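You operate a simulated robot arm through the tools that you are given. There is no shell and no other tool. Be economical: measure what you need, move in short steps, check, and stop when the job is done.

Carry out the task below with a simulated robot arm. There is one attempt and no reset: what you move stays moved.

JOB
Sort the post out of the toast rack by name, then rack the toast.
Fine: each envelope in its name's slot of the letter rack, each slice in a slot of its own.

It is judged by the outcome, as a careful person would: the job done as asked, and still so three seconds after it is handed in. It fails if anything else is knocked over, pushed out of place, dropped, spilled or broken.

ROBOT AND FRAMES
A 6-joint arm with a two-finger parallel gripper, fixed in place. Base frame: the origin is at the foot of the arm, x ahead of it, y to its left, z up; the work surface is at about z = 926. Units: mm, degrees, N and s.
With the tool pointing down near the work surface it reaches from about 240 to 660 mm from the base axis. Its first joint turns from -66.0 to 66.0 degrees. Payload 2.9 kg.
Tool frame: the origin (TCP) lies between the finger pads and is the grasp point; the fingertips stand 30 mm ahead of it; z points along the fingers, y is the line along which they close. The gripper opens to 110 mm. The fingers are 20 mm wide and 10 mm thick; the gripper's body (48 by 112 mm) begins 55 mm behind the TCP.
Orientation is that of the tool frame in the base frame, as a unit quaternion [x, y, z, w]. With the fingers straight down and closing along the base's y, the tool's x points along the base's -x, its y along +y and its z along -z.

CONTROLS
- The arm moves only by the tool move_arm. Its argument "motion" is a list of rows, each an object of numbers (a shift or turn left out is 0, a gripper value left out holds the last): "wx", "wy", "wz": the turn, a rotation vector about the base's x, y, z in degrees; "tx", "ty", "tz": the shift along the base's x, y, z in mm; "fingers": the gripper command, from -1 (shut) to 1 (fully open), values between in proportion. In form: [{"wx": .., "wy": .., "wz": .., "tx": .., "ty": .., "tz": .., "fingers": ..}, ...]. A call has 1 to 20 rows; each row shifts and turns the commanded pose from where the row before left it. A row lasts 0.2 s, in which the tool goes at most 50 mm and 8.6 degrees; a call with a longer step from one row to the next is refused whole, and so is a gripper value outside its range. Where a pose cannot be reached the arm comes as near as it can. A force on the tool above 40 N (or 10 N above the force at the start of the call, whichever is more), or a blocked arm, ends the call early, and 0.2 s more pass. The fingers move at their own pace (about 108 mm/s each) and stop on an object; they squeeze with about 35 N. The grip force told is the motor's: it shows also when the fingers shut on nothing. Time passes only in rows, and 0.2 s behind the last, so rows that do not move let the fingers close. It gives the time, the measured TCP pose, the force on the tool (base axes), the opening and the grip force at its end, in the units of the frame above (readings bear some noise), with the torque about the TCP (base axes, N m) and any sound that the robot's microphone picked up.
- Cameras (640 x 400 px; columns grow to the right, rows downward): "scene" is fixed at [79.5, 428.5, 1405.4]; the picture's right is [-0.76, -0.65, 0.00], its down [-0.23, 0.27, -0.94] and it looks along [0.61, -0.71, -0.35] (base axes); focal length 318 px, centre (320, 200). "wrist" rides on the gripper at [72, 17, -103] in the tool frame; the picture's right is [-0.23, 0.97, 0.00], its down [-0.76, -0.18, -0.62] and it looks along [-0.61, -0.14, 0.78] (tool axes); focal length 222 px, centre (320, 200). There is no depth. A picture from a camera that has moved, and an enlarged one, comes with that camera's place and axes in the base frame and with its lens.
- camera(camera): a new picture of that camera. It takes no simulated time.
- inspect(camera, box): a new picture of the part [left, top, right, bottom] of that camera's present view, enlarged. It takes no simulated time.
- hand_in(): hands the job in; it is judged then, once.

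Work in short steps. Places have to be worked out from the pictures, the camera data and where the tool is seen: move nearer, look again, correct. Check each grasp and each placing, and mend what went wrong. You have 120 turns and 84 pictures in all, those below and enlarged ones among them. Open the gripper and draw the arm clear of the work before you hand the job in, unless the task says otherwise; then end with one line.

The tools are called after "Call:" as a command line: name --argument value ..., lists and objects as JSON in quotes. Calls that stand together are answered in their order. move_arm: Moves the arm, as the interface text tells. Its arguments: {"type":"object","properties":{"motion":{"type":"array"}},"required":["motion"]} The other tools are called the same way: camera (camera) takes a picture; inspect (camera, box) takes an enlarged picture of a part of a camera's view; hand_in () hands the job in.

At the start:

```text
time_s: 0.0
eef_pos: [348.5, -168.8, 1271.1]
ee_rot: [0.0, 1.0, 0.0, 0.0]
ft_force: [-0.5, 0.5, 0.0]
ft_torque: [0.0, -0.03, 0.0]
width: 110.2
finger_force: 0.1
```

scene: 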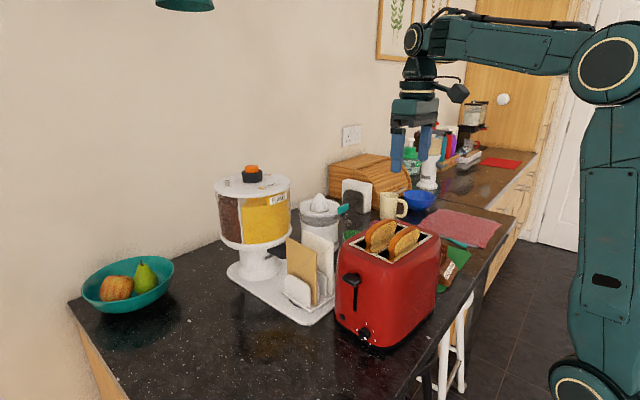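
wrist: 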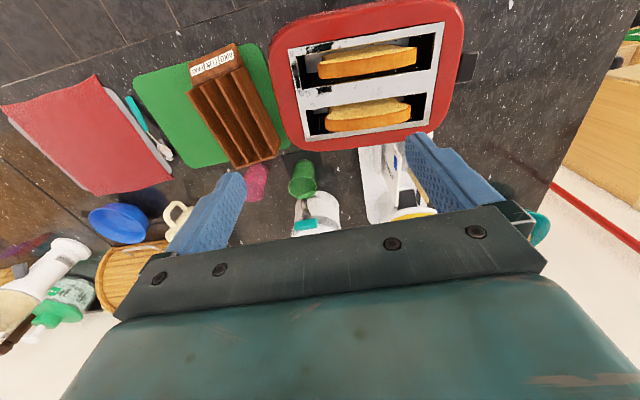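

The toaster with two slices, a wooden rack on a green board, and a white rack holding envelopes are visible. I enlarge the relevant parts to identify them.

Call:
inspect --camera "wrist" --box '[120, 20, 300, 180]'

Call:
inspect --camera "wrist" --box '[280, 120, 460, 240]'

Call:
inspect --camera "scene" --box '[220, 170, 480, 350]'

```text
2.50 times, centred on (210, 100) of wrist
camera zoom: at [276.2, -152.0, 1373.8], right [0.23, 0.97, 0.0], down [0.76, -0.18, 0.62], along [0.61, -0.14, -0.78], focal length 555 px, centre (595, 450)
```

zoom: 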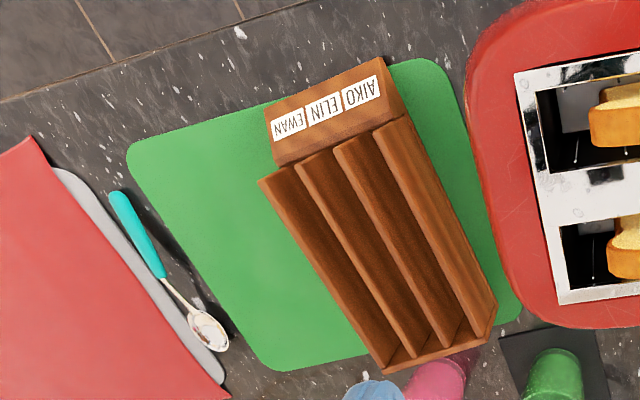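

```text
3.33 times, centred on (370, 180) of wrist
camera zoom: at [276.2, -152.0, 1373.8], right [0.23, 0.97, 0.0], down [0.76, -0.18, 0.62], along [0.61, -0.14, -0.78], focal length 740 px, centre (153, 267)
```

zoom: 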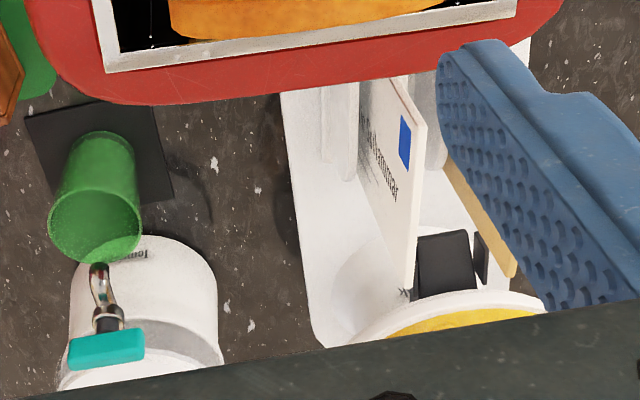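

```text
2.22 times, centred on (350, 260) of scene
camera zoom: at [79.5, 428.5, 1405.4], right [-0.76, -0.65, 0.0], down [-0.23, 0.27, -0.94], along [0.61, -0.71, -0.35], focal length 706 px, centre (253, 67)
```

zoom: 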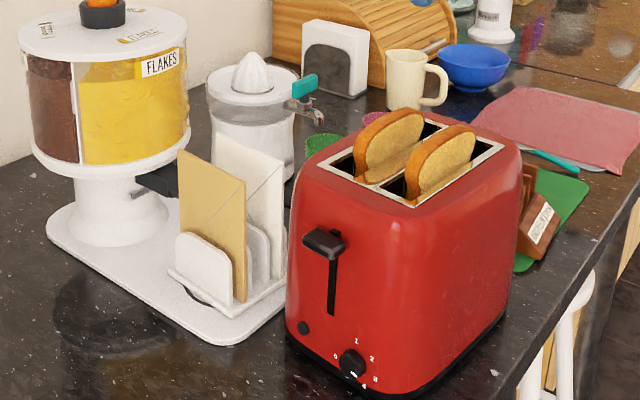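

The wooden rack bears EWAN / ELIN / AIKO, so it is the letter rack; the white toast rack (about x 500, y -65) holds the envelopes with names facing -y. I turn the tool by 90° and go closer to read them.

Call:
move_arm --motion '[{"wz": 8.5, "tx": 10}, {"wz": 8.5, "tx": 10}, {"wz": 8.5, "tx": 10}, {"wz": 8.5, "tx": 10}, {"wz": 8.5, "tx": 10}, {"wz": 8.5, "tx": 10}, {"wz": 8.5, "tx": 10}, {"wz": 8.5, "tx": 10}, {"wz": 8.5, "tx": 10}, {"wz": 8.5, "tx": 10, "tz": -30}, {"wz": 5, "tx": 10, "tz": -30}, {"tz": -20}]'

Call:
camera --camera "wrist"

```text
time_s: 2.6
eef_pos: [458.0, -169.0, 1190.3]
ee_rot: [0.708, -0.706, 0.0, -0.001]
ft_force: [-0.4, 0.1, 0.4]
ft_torque: [-0.05, -0.01, 0.0]
width: 109.8
finger_force: 0.1
```

```text
78 pictures are left
camera wrist: at [441.5, -241.2, 1293.6], right [-0.97, 0.22, 0.0], down [0.18, 0.76, 0.62], along [0.14, 0.61, -0.78], focal length 222 px, centre (320, 200)
```

wrist: 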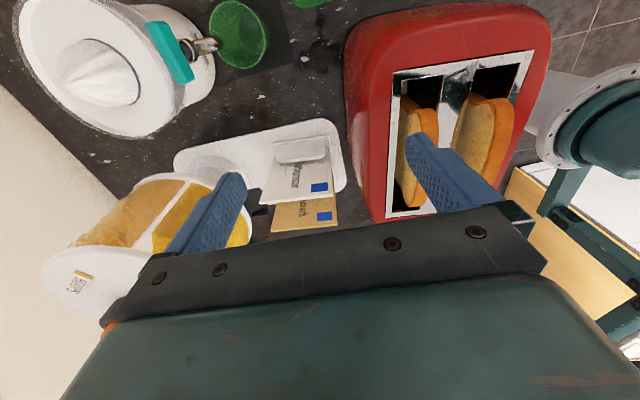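

Call:
inspect --camera "wrist" --box '[240, 120, 370, 240]'

```text
3.33 times, centred on (305, 180) of wrist
camera zoom: at [441.5, -241.2, 1293.6], right [-0.97, 0.22, 0.0], down [0.18, 0.76, 0.62], along [0.14, 0.61, -0.78], focal length 740 px, centre (370, 267)
```

zoom: 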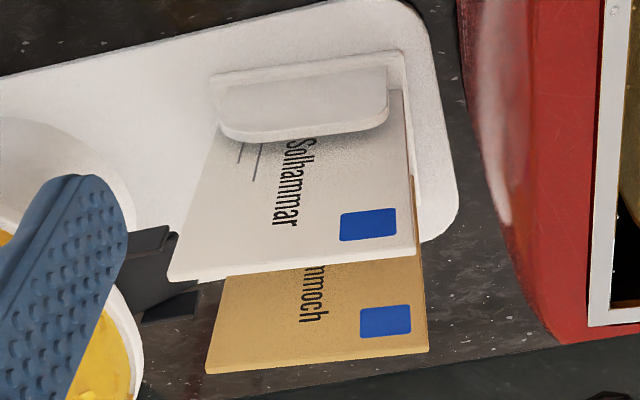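

The surnames show (…Solhammar on white, …mmoch on manila), and the first names are hidden by the rack, so I must lift each to read it. I triangulate white at about (463–557, -68…-79, top 1073), manila at (468–568, -13…-20, top 1065). I turn back to align with the envelopes and move above them for a look.

Call:
move_arm --motion '[{"wz": -8.5, "ty": 13}, {"wz": -8.5, "ty": 13}, {"wz": -8.5, "ty": 13}, {"wz": -8.5, "ty": 13}, {"wz": -8.5, "ty": 13}, {"wz": -8.5, "ty": 13}, {"wz": -8.5, "ty": 13}, {"wz": -8.5, "ty": 13}, {"wz": -8.5, "ty": 13}, {"wz": -8.5, "ty": 13}, {"wz": -8.5, "ty": 13}, {"wz": -1}]'

Call:
camera --camera "wrist"

Call:
camera --camera "scene"

```text
time_s: 5.2
eef_pos: [458.6, -26.3, 1190.7]
ee_rot: [0.041, 0.999, 0.001, 0.0]
ft_force: [-0.6, 0.3, -0.3]
ft_torque: [0.03, 0.04, -0.03]
width: 110.1
finger_force: 0.0
```

```text
76 pictures are left
camera wrist: at [387.6, -2.9, 1293.8], right [0.3, 0.95, 0.0], down [0.74, -0.24, 0.62], along [0.59, -0.19, -0.78], focal length 222 px, centre (320, 200)
```

wrist: 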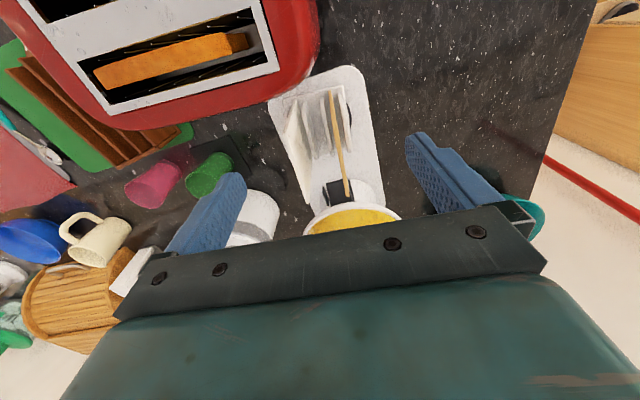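

```text
75 pictures are left
```

scene: 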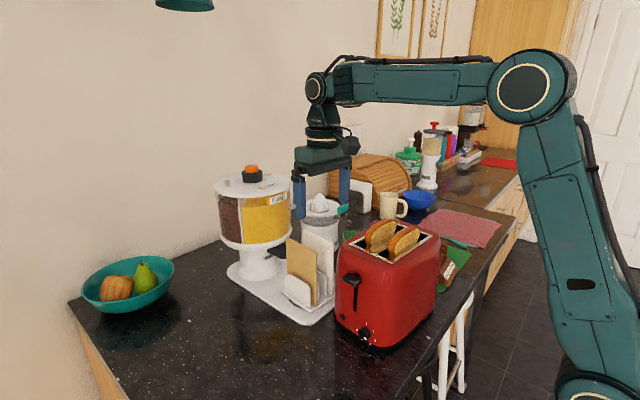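

Call:
inspect --camera "wrist" --box '[260, 60, 400, 240]'

```text
2.22 times, centred on (330, 150) of wrist
camera zoom: at [387.6, -2.9, 1293.8], right [0.3, 0.95, 0.0], down [0.74, -0.24, 0.62], along [0.59, -0.19, -0.78], focal length 494 px, centre (298, 311)
```

zoom: 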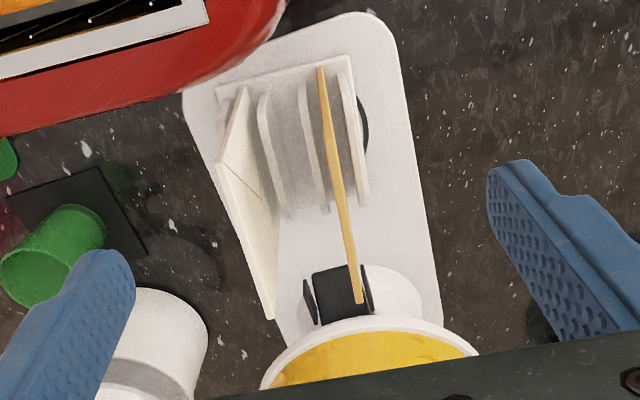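

The rack has three slots, white in the -y slot, manila in the +y slot and the middle one empty. Manila's top runs through about (494, -15); I narrow the fingers and descend over it to z 1050.

Call:
move_arm --motion '[{"tx": 20, "ty": 6, "fingers": -0.15}, {"tx": 15.5, "ty": 5}, {"tz": -30}, {"tz": -30}, {"tz": -20}]'

Call:
camera --camera "wrist"

```text
time_s: 6.4
eef_pos: [494.9, -16.4, 1111.9]
ee_rot: [0.039, 0.999, 0.0, 0.0]
ft_force: [0.9, 0.0, -0.1]
ft_torque: [0.03, -0.01, 0.01]
width: 47.0
finger_force: 0.0
```

```text
73 pictures are left
camera wrist: at [423.5, 7.8, 1213.7], right [0.3, 0.95, 0.0], down [0.75, -0.24, 0.62], along [0.59, -0.19, -0.78], focal length 222 px, centre (320, 200)
```

wrist: 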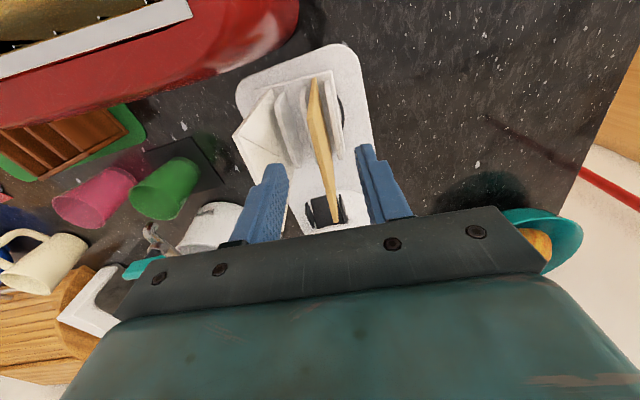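

Manila is centred between the fingers. I descend to 1048 and close.

Call:
move_arm --motion '[{"tz": -30}, {"tz": -33}, {"fingers": -1}, {}, {}]'

Call:
camera --camera "wrist"

```text
time_s: 7.6
eef_pos: [494.1, -15.5, 1048.9]
ee_rot: [0.04, 0.999, 0.0, 0.001]
ft_force: [-1.0, -0.9, 0.3]
ft_torque: [-0.02, 0.01, 0.0]
width: 4.1
finger_force: 34.6
```

```text
72 pictures are left
camera wrist: at [423.3, 8.1, 1150.5], right [0.3, 0.95, 0.0], down [0.75, -0.24, 0.62], along [0.59, -0.19, -0.78], focal length 222 px, centre (320, 200)
```

wrist: 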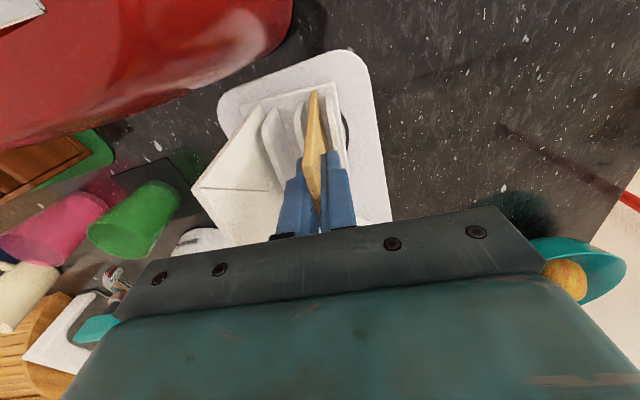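

Gripped (4.1 mm). I lift straight up, move toward free space and turn the name side to the scene camera.

Call:
move_arm --motion '[{"tz": 20}, {"tz": 30}, {"tz": 40}, {"tz": 45}, {"tz": 45}, {"tx": -30, "wz": -8.5}, {"tx": -30, "wz": -8.5}, {"tx": -30, "wz": -8.5}, {"tx": -20, "wz": -8.5}, {"wz": -8.5}, {"wz": -8.5}, {"wz": -8.5}, {"wz": -8.5}, {"wz": -8.5}, {"wz": -8.5}]'

Call:
camera --camera "scene"

```text
time_s: 10.8
eef_pos: [384.5, -15.4, 1227.7]
ee_rot: [0.705, 0.709, 0.0, -0.001]
ft_force: [-0.6, 0.4, -0.9]
ft_torque: [-0.01, -0.01, -0.03]
width: 4.1
finger_force: 35.1
```

```text
71 pictures are left
```

scene: 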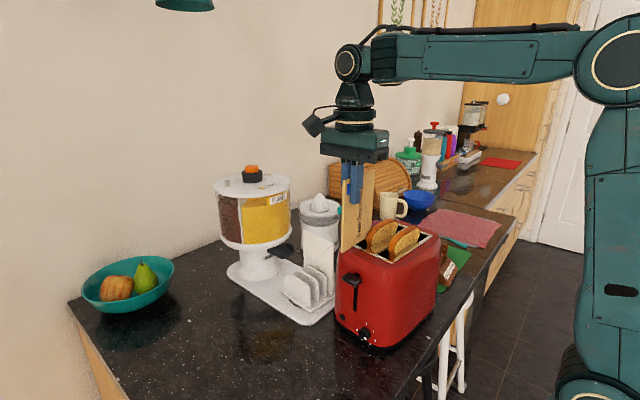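

Call:
inspect --camera "scene" --box '[330, 150, 400, 260]'

Call:
inspect --camera "wrist" --box '[160, 0, 480, 240]'

```text
3.64 times, centred on (365, 205) of scene
camera zoom: at [79.5, 428.5, 1405.4], right [-0.76, -0.65, 0.0], down [-0.23, 0.27, -0.94], along [0.61, -0.71, -0.35], focal length 1156 px, centre (156, 182)
```

zoom: 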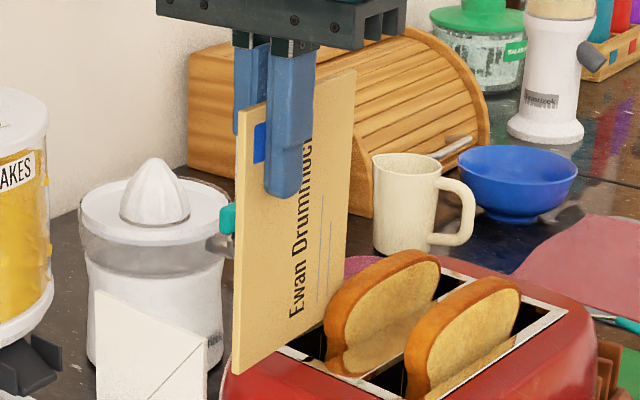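

```text
1.67 times, centred on (320, 120) of wrist
camera zoom: at [400.6, 57.9, 1331.0], right [0.98, -0.22, 0.0], down [-0.17, -0.76, 0.62], along [-0.14, -0.61, -0.78], focal length 370 px, centre (320, 333)
```

zoom: 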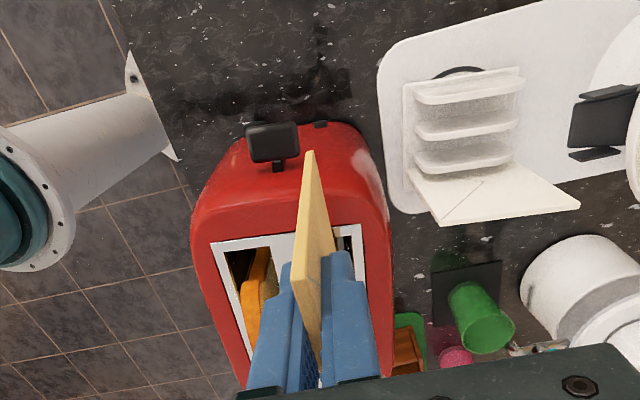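

The manila envelope reads "Ewan Drummoch". I raise it well above the toaster and carry it toward the letter rack while turning to about +11°, the slot direction I computed.

Call:
move_arm --motion '[{"tz": 36}, {"tz": 36}, {"wz": 8.4, "tx": -7, "ty": -22}, {"wz": 8.4, "tx": -7, "ty": -22}, {"wz": 8.4, "tx": -7, "ty": -22}, {"wz": 8.4, "tx": -7, "ty": -22}, {"wz": 8.4, "tx": -7, "ty": -22}, {"wz": 8.4, "tx": -7, "ty": -22}, {"wz": 8.4, "tx": -7, "ty": -22}, {"wz": 8.4, "tx": -7, "ty": -22}, {"wz": 8.4, "tx": -7, "ty": -22}, {"wz": 8.4, "tx": -7, "ty": -22}, {"wz": 8.4, "tx": -7, "ty": -22}, {"wz": 8.4, "tx": -7, "ty": -22}]'

Call:
camera --camera "wrist"

```text
time_s: 13.8
eef_pos: [299.1, -279.3, 1300.1]
ee_rot: [-0.099, 0.995, 0.0, 0.0]
ft_force: [0.9, -1.0, -1.3]
ft_torque: [-0.01, -0.02, 0.0]
width: 3.7
finger_force: 34.9
```

```text
68 pictures are left
camera wrist: at [224.7, -277.5, 1403.1], right [0.03, 1.0, 0.0], down [0.78, -0.02, 0.62], along [0.62, -0.02, -0.78], focal length 222 px, centre (320, 200)
```

wrist: 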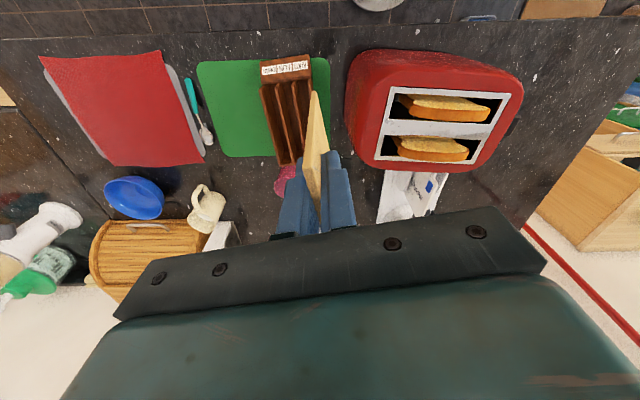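

Call:
inspect --camera "wrist" --box '[240, 40, 345, 180]'

```text
2.86 times, centred on (292, 110) of wrist
camera zoom: at [224.7, -277.5, 1403.1], right [0.03, 1.0, 0.0], down [0.78, -0.02, 0.62], along [0.62, -0.02, -0.78], focal length 635 px, centre (399, 457)
```

zoom: 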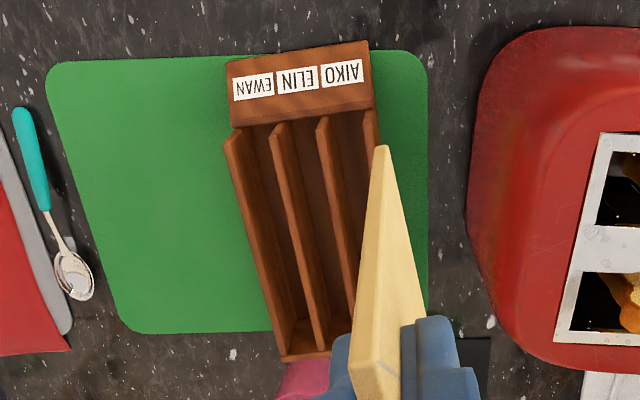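

I locate the EWAN slot between its divider tops at about (311,-374)→(469,-361), angle ≈5°. I move over it, turn -6°, and lower to leave the envelope's bottom at about z 1015 for a closer look.

Call:
move_arm --motion '[{"wz": -6.2, "tx": 17, "ty": -22}, {"tx": 17, "ty": -23}, {"tx": 17, "ty": -23}, {"tx": 16, "ty": -22}, {"tz": -40}, {"tz": -40}, {"tz": -40}, {"tz": -40}, {}]'

Call:
camera --camera "wrist"

Call:
inspect --camera "scene" --box '[370, 160, 530, 300]'

```text
time_s: 15.8
eef_pos: [363.3, -367.2, 1134.6]
ee_rot: [-0.044, 0.999, 0.0, 0.0]
ft_force: [-0.1, 0.1, 0.0]
ft_torque: [0.0, 0.03, -0.01]
width: 3.7
finger_force: 35.5
out of reach, approached as far as the arm can: row 4
```

```text
66 pictures are left
camera wrist: at [289.6, -355.6, 1236.9], right [0.14, 0.99, 0.0], down [0.77, -0.11, 0.62], along [0.62, -0.09, -0.78], focal length 222 px, centre (320, 200)
```

wrist: 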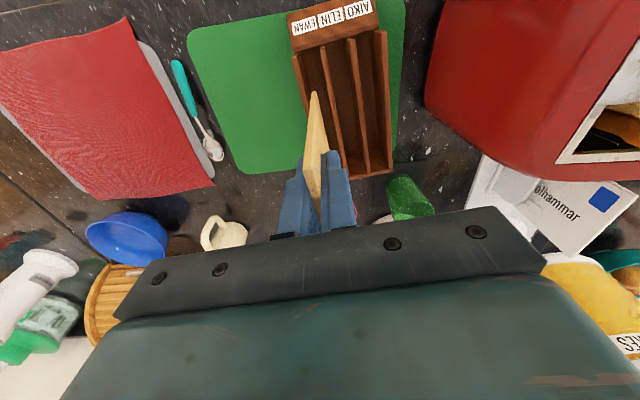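

```text
2.86 times, centred on (450, 230) of scene
camera zoom: at [79.5, 428.5, 1405.4], right [-0.76, -0.65, 0.0], down [-0.23, 0.27, -0.94], along [0.61, -0.71, -0.35], focal length 908 px, centre (-51, 114)
```

zoom: 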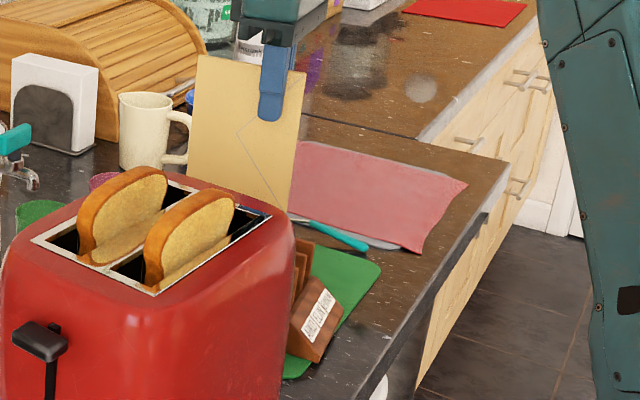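

Call:
inspect --camera "wrist" --box '[260, 0, 420, 220]'

Call:
inspect --camera "scene" --box '[455, 230, 505, 290]'

```text
1.82 times, centred on (340, 110) of wrist
camera zoom: at [289.6, -355.6, 1236.9], right [0.14, 0.99, 0.0], down [0.77, -0.11, 0.62], along [0.62, -0.09, -0.78], focal length 404 px, centre (284, 364)
```

zoom: 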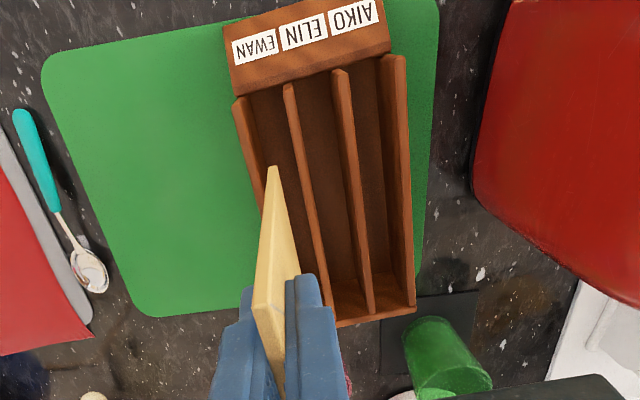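

```text
6.67 times, centred on (480, 260) of scene
camera zoom: at [79.5, 428.5, 1405.4], right [-0.76, -0.65, 0.0], down [-0.23, 0.27, -0.94], along [0.61, -0.71, -0.35], focal length 2119 px, centre (-747, -200)
```

zoom: 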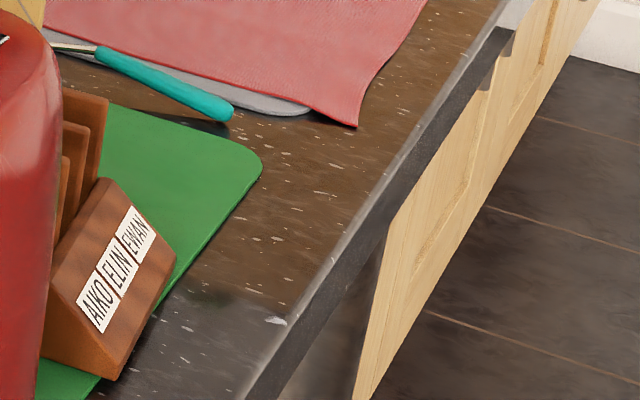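

Corrected by the low view: divider tops are at z≈985, pitch ≈26 mm, EWAN slot axis from (309.5,-369) at 5.5°. The envelope needs +3.3 mm in y; I lower 65 mm into the slot.

Call:
move_arm --motion '[{"ty": 3.3, "tz": -5}, {"tz": -15}, {"tz": -15}, {"tz": -15}, {"tz": -15}, {}]'

Call:
inspect --camera "wrist" --box '[240, 40, 420, 240]'

```text
time_s: 17.2
eef_pos: [363.4, -361.9, 1068.8]
ee_rot: [-0.045, 0.999, 0.0, 0.0]
ft_force: [0.4, 0.6, 0.1]
ft_torque: [-0.04, 0.04, -0.02]
width: 4.1
finger_force: 35.3
```

```text
2.00 times, centred on (330, 140) of wrist
camera zoom: at [289.8, -351.1, 1171.7], right [0.14, 0.99, 0.0], down [0.77, -0.11, 0.62], along [0.62, -0.09, -0.78], focal length 444 px, centre (300, 320)
```

zoom: 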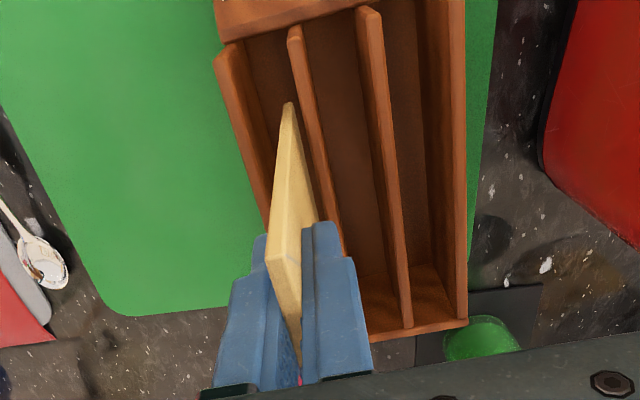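

It is in the EWAN slot without contact. I lower in small steps to find the floor.

Call:
move_arm --motion '[{"tz": -4}, {"tz": -3}, {"tz": -3}, {}]'

```text
time_s: 18.2
eef_pos: [363.5, -362.8, 1058.9]
ee_rot: [-0.044, 0.999, 0.0, 0.0]
ft_force: [0.0, -0.1, 0.2]
ft_torque: [0.0, 0.02, 0.02]
width: 4.1
finger_force: 34.6
```

Call:
move_arm --motion '[{"tz": -3}, {"tz": -2}, {"tz": -2}, {}]'

```text
time_s: 19.2
eef_pos: [363.5, -362.8, 1051.3]
ee_rot: [-0.044, 0.999, 0.0, 0.0]
ft_force: [-1.3, 0.7, -0.4]
ft_torque: [-0.01, 0.03, -0.01]
width: 4.1
finger_force: 35.0
```

Still free; a few more millimetres.

Call:
move_arm --motion '[{"tz": -2}, {"tz": -2}, {"tz": -2}, {"tz": -2}, {}]'

```text
time_s: 20.4
eef_pos: [363.2, -363.3, 1043.5]
ee_rot: [-0.044, 0.999, 0.0, 0.001]
ft_force: [0.5, -0.2, 0.6]
ft_torque: [-0.02, 0.01, 0.01]
width: 4.3
finger_force: 35.0
```

Call:
move_arm --motion '[{"tz": -2}, {"tz": -2}, {"tz": -2}, {}]'

Call:
inspect --camera "wrist" --box '[240, 40, 420, 240]'

```text
time_s: 21.4
eef_pos: [364.2, -361.5, 1039.8]
ee_rot: [-0.044, 0.999, -0.003, 0.003]
ft_force: [-3.1, 3.2, 32.8]
ft_torque: [0.34, -0.09, -0.01]
width: 3.9
finger_force: 35.4
```

```text
2.00 times, centred on (330, 140) of wrist
camera zoom: at [289.3, -350.9, 1142.7], right [0.14, 0.99, 0.0], down [0.77, -0.11, 0.63], along [0.62, -0.09, -0.78], focal length 444 px, centre (300, 320)
```

zoom: 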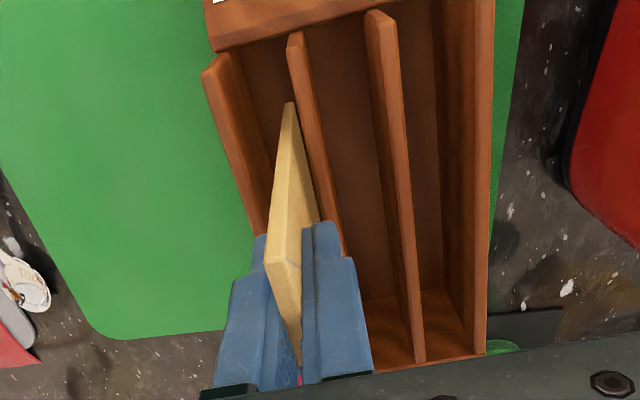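

Floor contact (33 N) at about z 1041. I relieve 2 mm, open slightly, nudge the top toward -y so it leans away from the other slots, open more and rise.

Call:
move_arm --motion '[{"tz": 3}, {"fingers": -0.6}, {}, {"ty": -5}, {"ty": -5}, {"ty": -5}, {"fingers": -0.3}, {"tz": 10}, {"tz": 30}, {"tz": 40}, {"tz": 40}, {"tz": 40}]'

Call:
inspect --camera "wrist" --box '[220, 0, 440, 220]'

```text
time_s: 24.0
eef_pos: [363.3, -377.2, 1201.1]
ee_rot: [-0.045, 0.999, 0.0, -0.001]
ft_force: [-0.3, 0.8, -0.2]
ft_torque: [0.0, 0.01, 0.01]
width: 38.4
finger_force: 0.1
```

```text
1.82 times, centred on (330, 110) of wrist
camera zoom: at [289.3, -366.3, 1303.5], right [0.14, 0.99, 0.0], down [0.78, -0.11, 0.62], along [0.62, -0.09, -0.78], focal length 404 px, centre (302, 364)
```

zoom: 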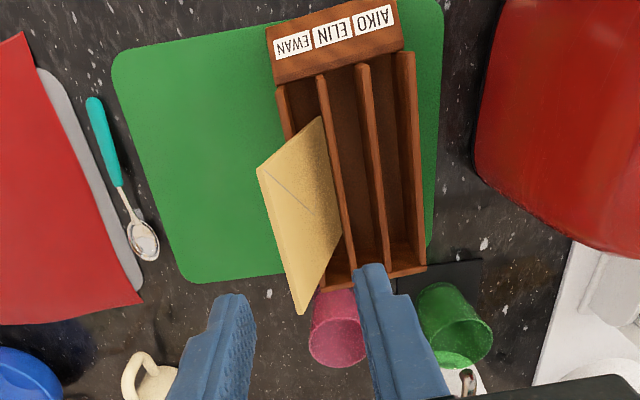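

Ewan's envelope stands in its slot, leaning outward. Now to the white envelope: travel high, turn to -6° and look.

Call:
move_arm --motion '[{"tz": 40, "fingers": -0.1}, {"tx": 10, "ty": 30}, {"tx": 13, "ty": 34, "wz": -2}, {"tx": 13, "ty": 34, "wz": -2}, {"tx": 13, "ty": 34, "wz": -2}, {"tx": 13, "ty": 34, "wz": -2}, {"tx": 13, "ty": 34, "wz": -2}, {"tx": 13, "ty": 34, "wz": -1}, {"tx": 13, "ty": 34}, {"tx": 13, "ty": 38}, {"tx": 5, "tz": -30}, {"tz": -30}]'

Call:
inspect --camera "wrist" --box '[220, 40, 440, 240]'

```text
time_s: 26.6
eef_pos: [482.5, -71.7, 1180.3]
ee_rot: [0.051, 0.999, -0.001, 0.0]
ft_force: [0.6, -0.8, 0.6]
ft_torque: [-0.03, 0.04, -0.04]
width: 49.5
finger_force: 0.1
```

```text
2.00 times, centred on (330, 140) of wrist
camera zoom: at [411.8, -45.8, 1283.2], right [0.33, 0.95, 0.0], down [0.74, -0.25, 0.62], along [0.59, -0.2, -0.78], focal length 444 px, centre (300, 320)
```

zoom: 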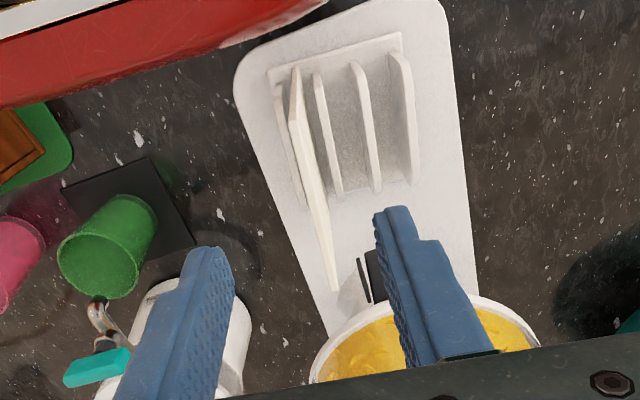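

White's top runs (463,-68)→(556,-75), nearly vertical. I move to (500,-70.5) and descend to 1050, then close.

Call:
move_arm --motion '[{"tx": 17.5, "ty": 1.2, "wz": 1.5}, {"tz": -35}, {"tz": -35}, {"tz": -30}, {"tz": -30}, {"fingers": -1}, {}, {}]'

Call:
camera --camera "wrist"

```text
time_s: 28.4
eef_pos: [499.5, -70.9, 1051.0]
ee_rot: [0.038, 0.999, 0.0, 0.0]
ft_force: [0.3, 1.0, -0.3]
ft_torque: [-0.01, -0.01, -0.02]
width: 4.0
finger_force: 34.8
```

```text
58 pictures are left
camera wrist: at [428.8, -46.7, 1153.8], right [0.3, 0.95, 0.0], down [0.75, -0.24, 0.62], along [0.59, -0.19, -0.78], focal length 222 px, centre (320, 200)
```

wrist: 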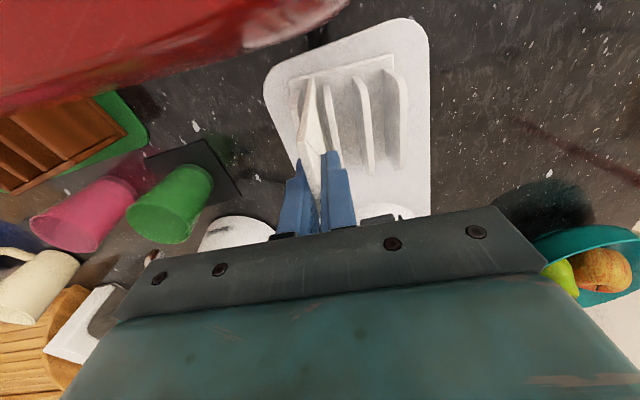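

Gripped. I lift and turn its name side to the scene camera.

Call:
move_arm --motion '[{"tz": 20}, {"tz": 30}, {"tz": 40}, {"tz": 45}, {"tz": 45}, {"tz": 40}, {"tx": -10, "wz": -8.5, "ty": 7}, {"tx": -20, "wz": -8.5, "ty": 7}, {"tx": -20, "wz": -8.5, "ty": 7}, {"tx": -20, "wz": -8.5, "ty": 7}, {"tx": -20, "wz": -8.5, "ty": 7}, {"tx": -20, "wz": -8.5, "ty": 7}, {"wz": -8.5, "ty": 7}, {"wz": -8.5, "ty": 7}, {"wz": -8.5}, {"wz": -8.5}]'

Call:
inspect --camera "scene" --box '[310, 120, 420, 260]'

```text
time_s: 31.8
eef_pos: [389.6, -14.0, 1270.9]
ee_rot: [0.704, 0.71, 0.0, 0.0]
ft_force: [-0.9, -0.2, -0.4]
ft_torque: [0.0, -0.02, -0.01]
width: 4.2
finger_force: 35.4
```

```text
2.86 times, centred on (365, 190) of scene
camera zoom: at [79.5, 428.5, 1405.4], right [-0.76, -0.65, 0.0], down [-0.23, 0.27, -0.94], along [0.61, -0.71, -0.35], focal length 908 px, centre (191, 229)
```

zoom: 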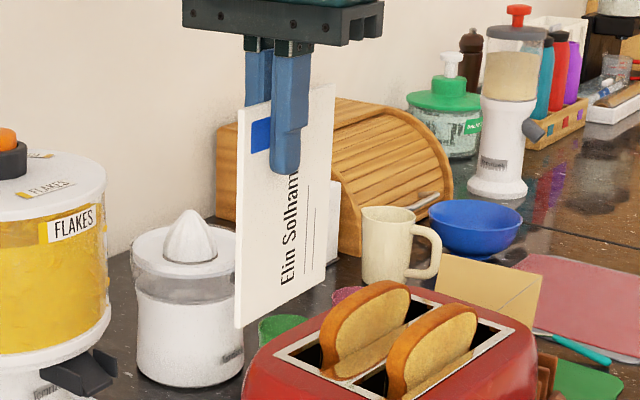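

"Elin Solhammar" — goes in ELIN, the middle slot (axis from (307.5,-343), 5.5°). I raise it, carry it over and lower to just above the dividers.

Call:
move_arm --motion '[{"tz": 35}, {"wz": 7.9, "tx": -1.5, "ty": -26.9}, {"wz": 7.9, "tx": -1.5, "ty": -26.9}, {"wz": 7.9, "tx": -1.5, "ty": -26.9}, {"wz": 7.9, "tx": -1.5, "ty": -26.9}, {"wz": 7.9, "tx": -1.5, "ty": -26.9}, {"wz": 7.9, "tx": -1.5, "ty": -26.9}, {"wz": 7.9, "tx": -1.5, "ty": -26.9}, {"wz": 7.9, "tx": -1.5, "ty": -26.9}, {"wz": 7.9, "tx": -1.5, "ty": -26.9}, {"wz": 7.9, "tx": -1.5, "ty": -26.9}, {"wz": 7.9, "tx": -1.5, "ty": -26.9}, {"wz": 7.9, "tx": -1.5, "ty": -26.9}, {"tz": -45}, {"tz": -45}, {"tz": -45}, {"tz": -45}, {"tz": -10}, {}]'

Call:
inspect --camera "wrist" --box '[220, 0, 440, 220]'

```text
time_s: 35.8
eef_pos: [373.3, -338.1, 1116.8]
ee_rot: [-0.047, 0.999, 0.0, 0.0]
ft_force: [1.2, -0.2, -0.9]
ft_torque: [-0.02, 0.02, -0.02]
width: 4.0
finger_force: 34.4
```

```text
1.82 times, centred on (330, 110) of wrist
camera zoom: at [298.2, -326.7, 1218.8], right [0.13, 0.99, 0.0], down [0.78, -0.11, 0.62], along [0.62, -0.08, -0.78], focal length 404 px, centre (302, 364)
```

zoom: 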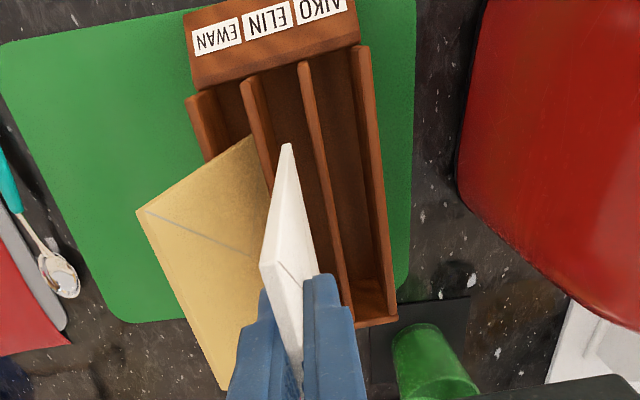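

In relation to the dividers the envelope is slightly toward -y; I shift +3 mm and lower into the slot.

Call:
move_arm --motion '[{"ty": 3}, {"tz": -12}, {"tz": -12}, {"tz": -12}, {"tz": -12}, {}]'

Call:
inspect --camera "wrist" --box '[220, 0, 440, 220]'

```text
time_s: 37.2
eef_pos: [372.7, -334.6, 1067.0]
ee_rot: [-0.048, 0.999, 0.0, 0.0]
ft_force: [0.5, 0.6, 0.1]
ft_torque: [-0.01, 0.03, 0.0]
width: 4.1
finger_force: 35.3
```

```text
1.82 times, centred on (330, 110) of wrist
camera zoom: at [298.3, -323.6, 1170.2], right [0.13, 0.99, 0.0], down [0.77, -0.1, 0.62], along [0.62, -0.08, -0.78], focal length 404 px, centre (302, 364)
```

zoom: 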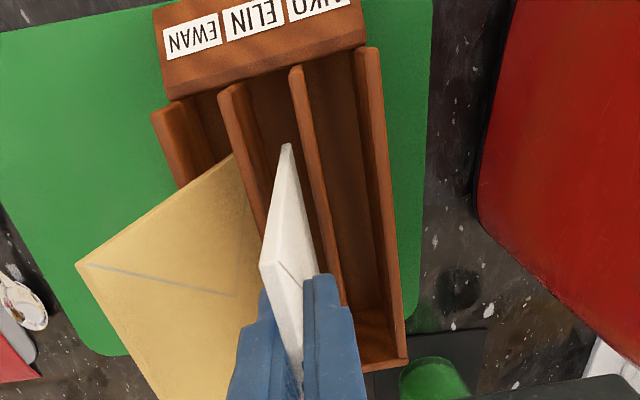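

It's well inside the ELIN slot. Lowering to the floor (expected near TCP z 1043).

Call:
move_arm --motion '[{"tz": -10}, {"tz": -8}, {"tz": -3}, {"tz": -2}, {"tz": -2}, {}]'

```text
time_s: 38.6
eef_pos: [371.6, -334.4, 1045.0]
ee_rot: [-0.048, 0.999, -0.002, 0.001]
ft_force: [-3.6, 1.1, 25.7]
ft_torque: [0.18, 0.57, 0.0]
width: 3.8
finger_force: 35.3
```

Contact at 1045. Relieve, open slightly, nudge its top toward -y, and rise.

Call:
move_arm --motion '[{"tz": 2}, {"fingers": -0.65}, {}, {"ty": -5}, {"ty": -5}, {"ty": -2}, {"fingers": -0.5}, {"tz": 10}, {"tz": 30}, {"tz": 40}, {"tz": 40}, {"tz": 40}, {"tz": 40}]'

Call:
camera --camera "wrist"

Call:
inspect --camera "scene" --box '[330, 160, 510, 300]'

```text
time_s: 41.4
eef_pos: [371.1, -345.4, 1243.8]
ee_rot: [-0.047, 0.999, 0.0, 0.0]
ft_force: [0.6, 0.2, -0.1]
ft_torque: [-0.01, -0.02, 0.02]
width: 27.6
finger_force: 0.1
```

```text
54 pictures are left
camera wrist: at [298.2, -334.4, 1347.5], right [0.13, 0.99, 0.0], down [0.78, -0.11, 0.62], along [0.62, -0.08, -0.78], focal length 222 px, centre (320, 200)
```

wrist: 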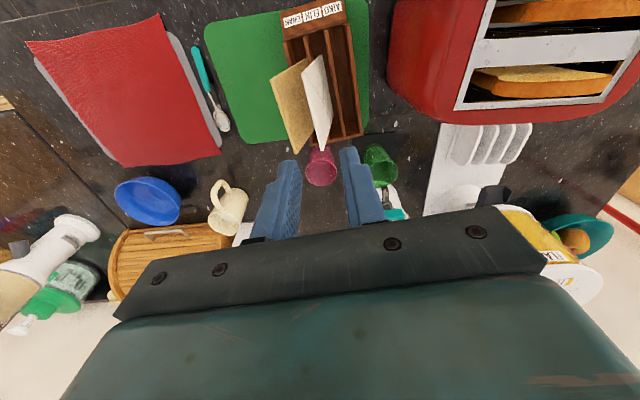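

```text
2.86 times, centred on (420, 230) of scene
camera zoom: at [79.5, 428.5, 1405.4], right [-0.76, -0.65, 0.0], down [-0.23, 0.27, -0.94], along [0.61, -0.71, -0.35], focal length 908 px, centre (34, 114)
```

zoom: 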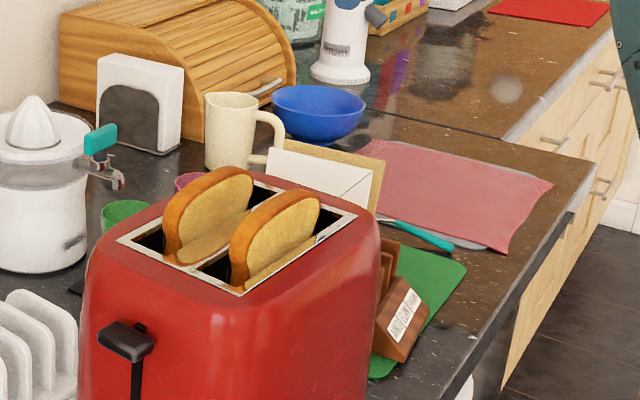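

Both envelopes are in their right slots. Now the toast: I move above the toaster, turn to +90° so the fingers close along x (across the slices), and look.

Call:
move_arm --motion '[{"tz": 45}, {"tx": -3, "ty": 19.5, "wz": 8.4}, {"tx": -3, "ty": 19.5, "wz": 8.4}, {"tx": -3, "ty": 19.5, "wz": 8.4}, {"tx": -3, "ty": 19.5, "wz": 8.4}, {"tx": -3, "ty": 19.5, "wz": 8.4}, {"tx": -3, "ty": 19.5, "wz": 8.4}, {"tx": -3, "ty": 19.5, "wz": 8.4}, {"tx": -3, "ty": 19.5, "wz": 8.4}, {"tx": -3, "ty": 19.5, "wz": 8.4}, {"tx": -3, "ty": 19.5, "wz": 8.4}, {"fingers": 0.2}, {}]'

Call:
camera --camera "wrist"

```text
time_s: 44.2
eef_pos: [343.0, -151.3, 1289.6]
ee_rot: [-0.705, 0.709, -0.001, 0.0]
ft_force: [0.4, 0.5, 0.8]
ft_torque: [-0.02, 0.05, 0.03]
width: 66.1
finger_force: 0.0
```

```text
52 pictures are left
camera wrist: at [324.5, -222.0, 1392.6], right [-0.97, 0.24, 0.0], down [0.18, 0.76, 0.62], along [0.15, 0.61, -0.78], focal length 222 px, centre (320, 200)
```

wrist: 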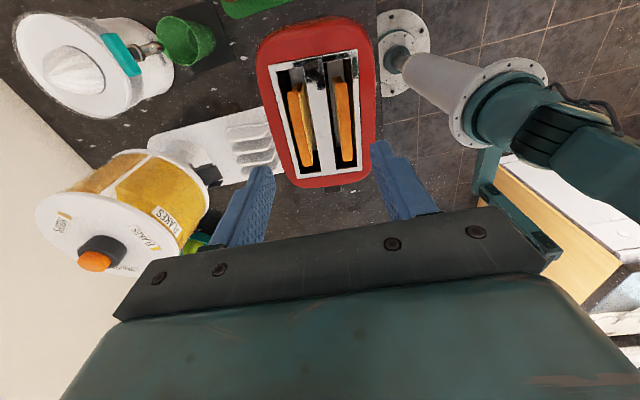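

Call:
inspect --camera "wrist" --box '[255, 20, 385, 200]'

Call:
inspect --camera "scene" --box '[330, 200, 460, 280]'

Call:
inspect --camera "scene" --box '[260, 220, 370, 330]'

```text
2.22 times, centred on (320, 110) of wrist
camera zoom: at [324.5, -222.0, 1392.6], right [-0.97, 0.24, 0.0], down [0.18, 0.76, 0.62], along [0.15, 0.61, -0.78], focal length 494 px, centre (320, 400)
```

zoom: 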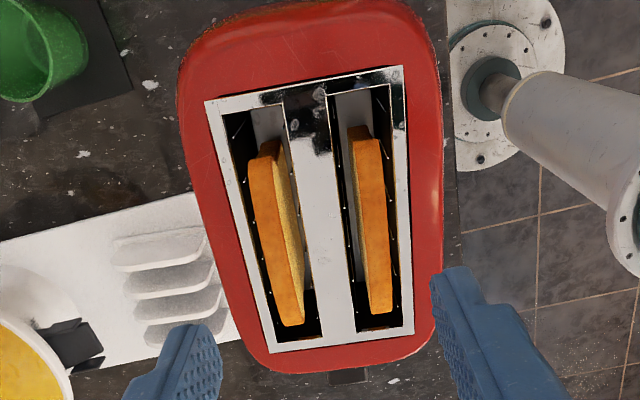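

```text
4.92 times, centred on (395, 240) of scene
camera zoom: at [79.5, 428.5, 1405.4], right [-0.76, -0.65, 0.0], down [-0.23, 0.27, -0.94], along [0.61, -0.71, -0.35], focal length 1565 px, centre (-49, 3)
```

zoom: 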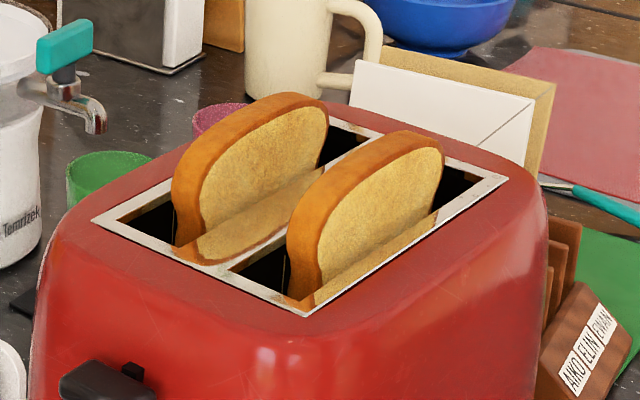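

```text
3.64 times, centred on (315, 275) of scene
camera zoom: at [79.5, 428.5, 1405.4], right [-0.76, -0.65, 0.0], down [-0.23, 0.27, -0.94], along [0.61, -0.71, -0.35], focal length 1156 px, centre (338, -73)
```

zoom: 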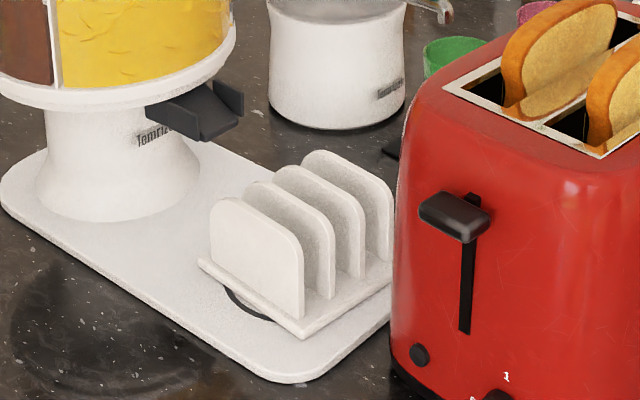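

Slices: +x one has its top around (374, -113, z≈1142), -x one around (322, -120); toaster is rotated about -5°, plate at z≈1096. Before picking, I check the rack and the dispenser's spout for clearance.

Call:
inspect --camera "wrist" --box '[150, 90, 290, 200]'

```text
3.64 times, centred on (220, 145) of wrist
camera zoom: at [324.5, -222.0, 1392.6], right [-0.97, 0.24, 0.0], down [0.18, 0.76, 0.62], along [0.15, 0.61, -0.78], focal length 808 px, centre (684, 400)
```

zoom: 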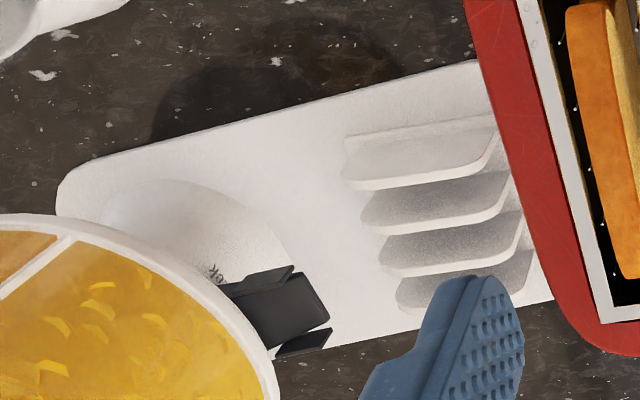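

The spout end is at about x 576, z 1005, so a slice centred near x≈497 clears both toaster (x≈428) and spout. I move above the +x slice, turned to 85°, with a 40 mm opening.

Call:
move_arm --motion '[{"tx": 15, "ty": 20, "wz": -5, "fingers": -0.27}, {"tx": 15, "ty": 19, "tz": -30}, {"tz": -30}, {"tz": -30}, {}]'

Call:
camera --camera "wrist"

Call:
inspect --camera "scene" --box '[330, 130, 470, 270]'

```text
time_s: 45.4
eef_pos: [372.3, -111.1, 1198.9]
ee_rot: [-0.672, 0.741, 0.0, 0.0]
ft_force: [-0.1, -0.4, -1.2]
ft_torque: [0.0, 0.0, -0.01]
width: 40.0
finger_force: 0.1
```

```text
47 pictures are left
camera wrist: at [348.1, -181.2, 1301.3], right [-0.95, 0.32, 0.0], down [0.25, 0.74, 0.62], along [0.2, 0.59, -0.78], focal length 222 px, centre (320, 200)
```

wrist: 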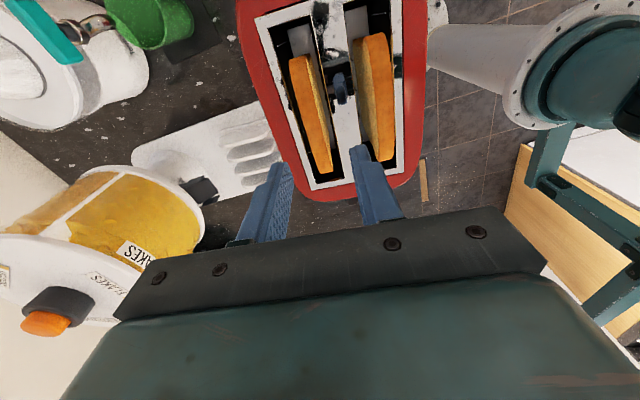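

```text
2.86 times, centred on (400, 200) of scene
camera zoom: at [79.5, 428.5, 1405.4], right [-0.76, -0.65, 0.0], down [-0.23, 0.27, -0.94], along [0.61, -0.71, -0.35], focal length 908 px, centre (91, 200)
```

zoom: 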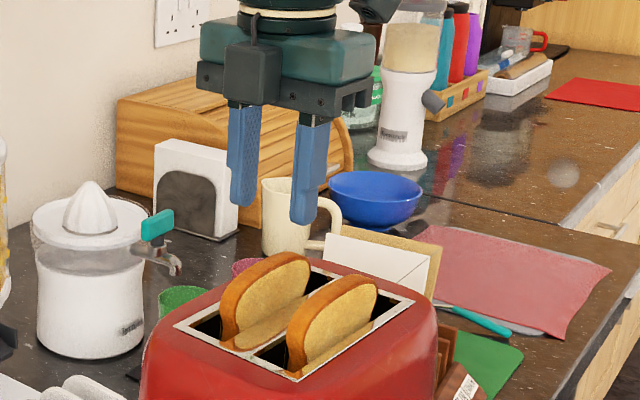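

Slice 1's top line is at x≈370.5, y centre ≈-116. I shift (-1.8, -5) and descend to z 1146 (tips ≈20 mm above the plate), then close.

Call:
move_arm --motion '[{"tx": -1.8, "ty": -5, "tz": -13}, {"tz": -20}, {"tz": -20}, {}, {"fingers": -1}, {}, {}]'

Call:
inspect --camera "scene" --box '[330, 150, 470, 270]'

```text
time_s: 47.0
eef_pos: [369.5, -116.5, 1146.4]
ee_rot: [-0.672, 0.741, 0.0, 0.0]
ft_force: [0.8, 0.6, 0.3]
ft_torque: [0.01, 0.0, -0.02]
width: 11.8
finger_force: 34.8
```

```text
3.33 times, centred on (400, 210) of scene
camera zoom: at [79.5, 428.5, 1405.4], right [-0.76, -0.65, 0.0], down [-0.23, 0.27, -0.94], along [0.61, -0.71, -0.35], focal length 1060 px, centre (53, 167)
```

zoom: 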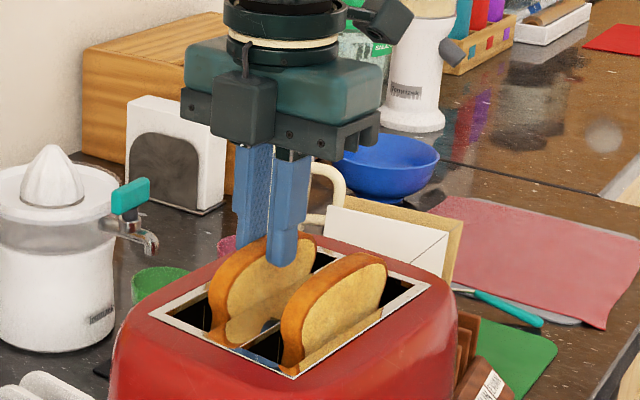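

Gripped (11.8 mm). I lift it straight out to z≈1300 and check.

Call:
move_arm --motion '[{"tz": 10}, {"tz": 15}, {"tz": 25}, {"tz": 35}, {"tz": 35}, {"tz": 35}]'

Call:
inspect --camera "scene" --box '[310, 110, 470, 260]'

```text
time_s: 48.4
eef_pos: [369.3, -115.4, 1303.3]
ee_rot: [-0.671, 0.741, 0.0, 0.0]
ft_force: [-1.0, 0.0, -1.4]
ft_torque: [0.01, 0.01, 0.0]
width: 11.7
finger_force: 34.9
```

```text
2.67 times, centred on (390, 185) of scene
camera zoom: at [79.5, 428.5, 1405.4], right [-0.76, -0.65, 0.0], down [-0.23, 0.27, -0.94], along [0.61, -0.71, -0.35], focal length 848 px, centre (133, 240)
```

zoom: 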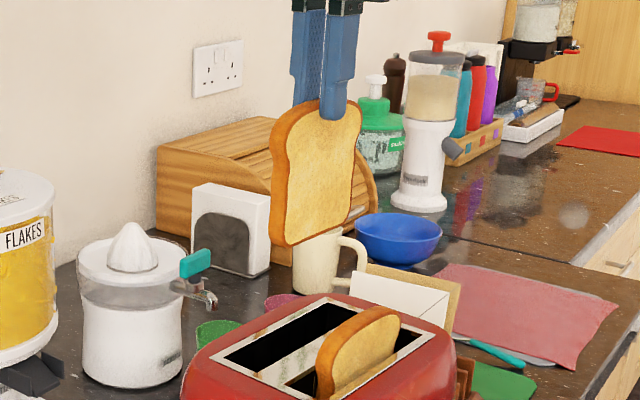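

The slice is ~97 mm wide, bottom ≈113 mm below TCP, centre 7 mm to -y of TCP. I rotate in place to -5°, then move over the -y slot of the toast rack and lower to z≈1190 for a look.

Call:
move_arm --motion '[{"wz": -8.5}, {"wz": -8.5}, {"wz": -8.5}, {"wz": -8.5}, {"wz": -8.5}, {"wz": -8.5}, {"wz": -8.5}, {"wz": -8.5}, {"wz": -8.5}, {"wz": -8.5}, {"wz": -4.2}, {"tx": 35, "ty": 11}, {"tx": 35, "ty": 11}, {"tx": 35, "ty": 11}, {"tx": 33, "ty": 11}, {"tz": -40}, {"tz": -40}, {"tz": -33}, {}]'

Call:
camera --camera "wrist"

Call:
inspect --camera "scene" --box '[250, 150, 390, 330]'

```text
time_s: 51.6
eef_pos: [506.0, -75.2, 1300.5]
ee_rot: [0.037, 0.999, -0.003, 0.011]
ft_force: [12.4, -2.2, -18.4]
ft_torque: [0.09, 0.02, 0.05]
width: 11.6
finger_force: 34.9
out of reach, approached as far as the arm can: row 15
stopped in row 16: the force on the tool passed its limit (the readings are from after the stop); the commanded pose is now the measured one
```

```text
43 pictures are left
camera wrist: at [431.9, -52.1, 1400.6], right [0.3, 0.95, 0.0], down [0.73, -0.23, 0.64], along [0.61, -0.19, -0.77], focal length 222 px, centre (320, 200)
```

wrist: 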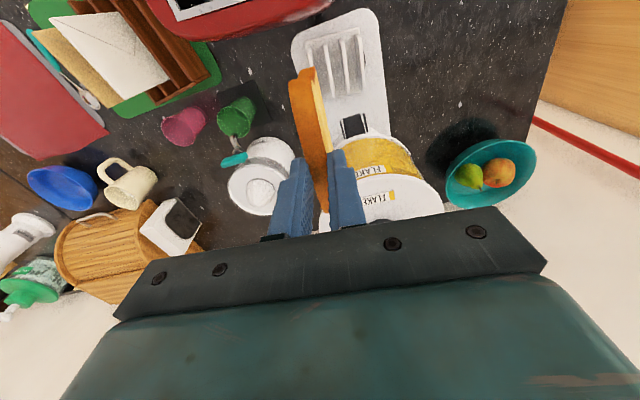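

```text
2.22 times, centred on (320, 240) of scene
camera zoom: at [79.5, 428.5, 1405.4], right [-0.76, -0.65, 0.0], down [-0.23, 0.27, -0.94], along [0.61, -0.71, -0.35], focal length 706 px, centre (320, 111)
```

zoom: 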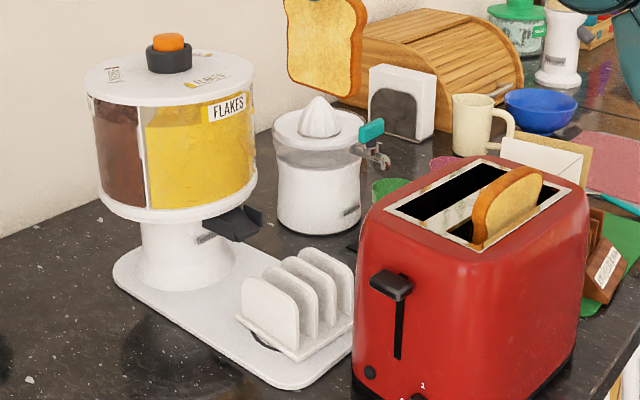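

The reach limit at that height jerked the arm; nothing was touched, but the tool tilted ~1.3°. I pull back and down, correct the tilt, and then go to the target.

Call:
move_arm --motion '[{"tx": -20, "tz": -10}, {"tz": -20, "wx": 0.4, "wy": 1.25}, {"tz": -20}, {"tz": -20}, {}]'

```text
time_s: 52.8
eef_pos: [484.0, -76.4, 1229.4]
ee_rot: [0.038, 0.999, 0.003, -0.002]
ft_force: [0.0, -0.3, -0.4]
ft_torque: [0.01, -0.04, 0.03]
width: 11.6
finger_force: 34.6
```

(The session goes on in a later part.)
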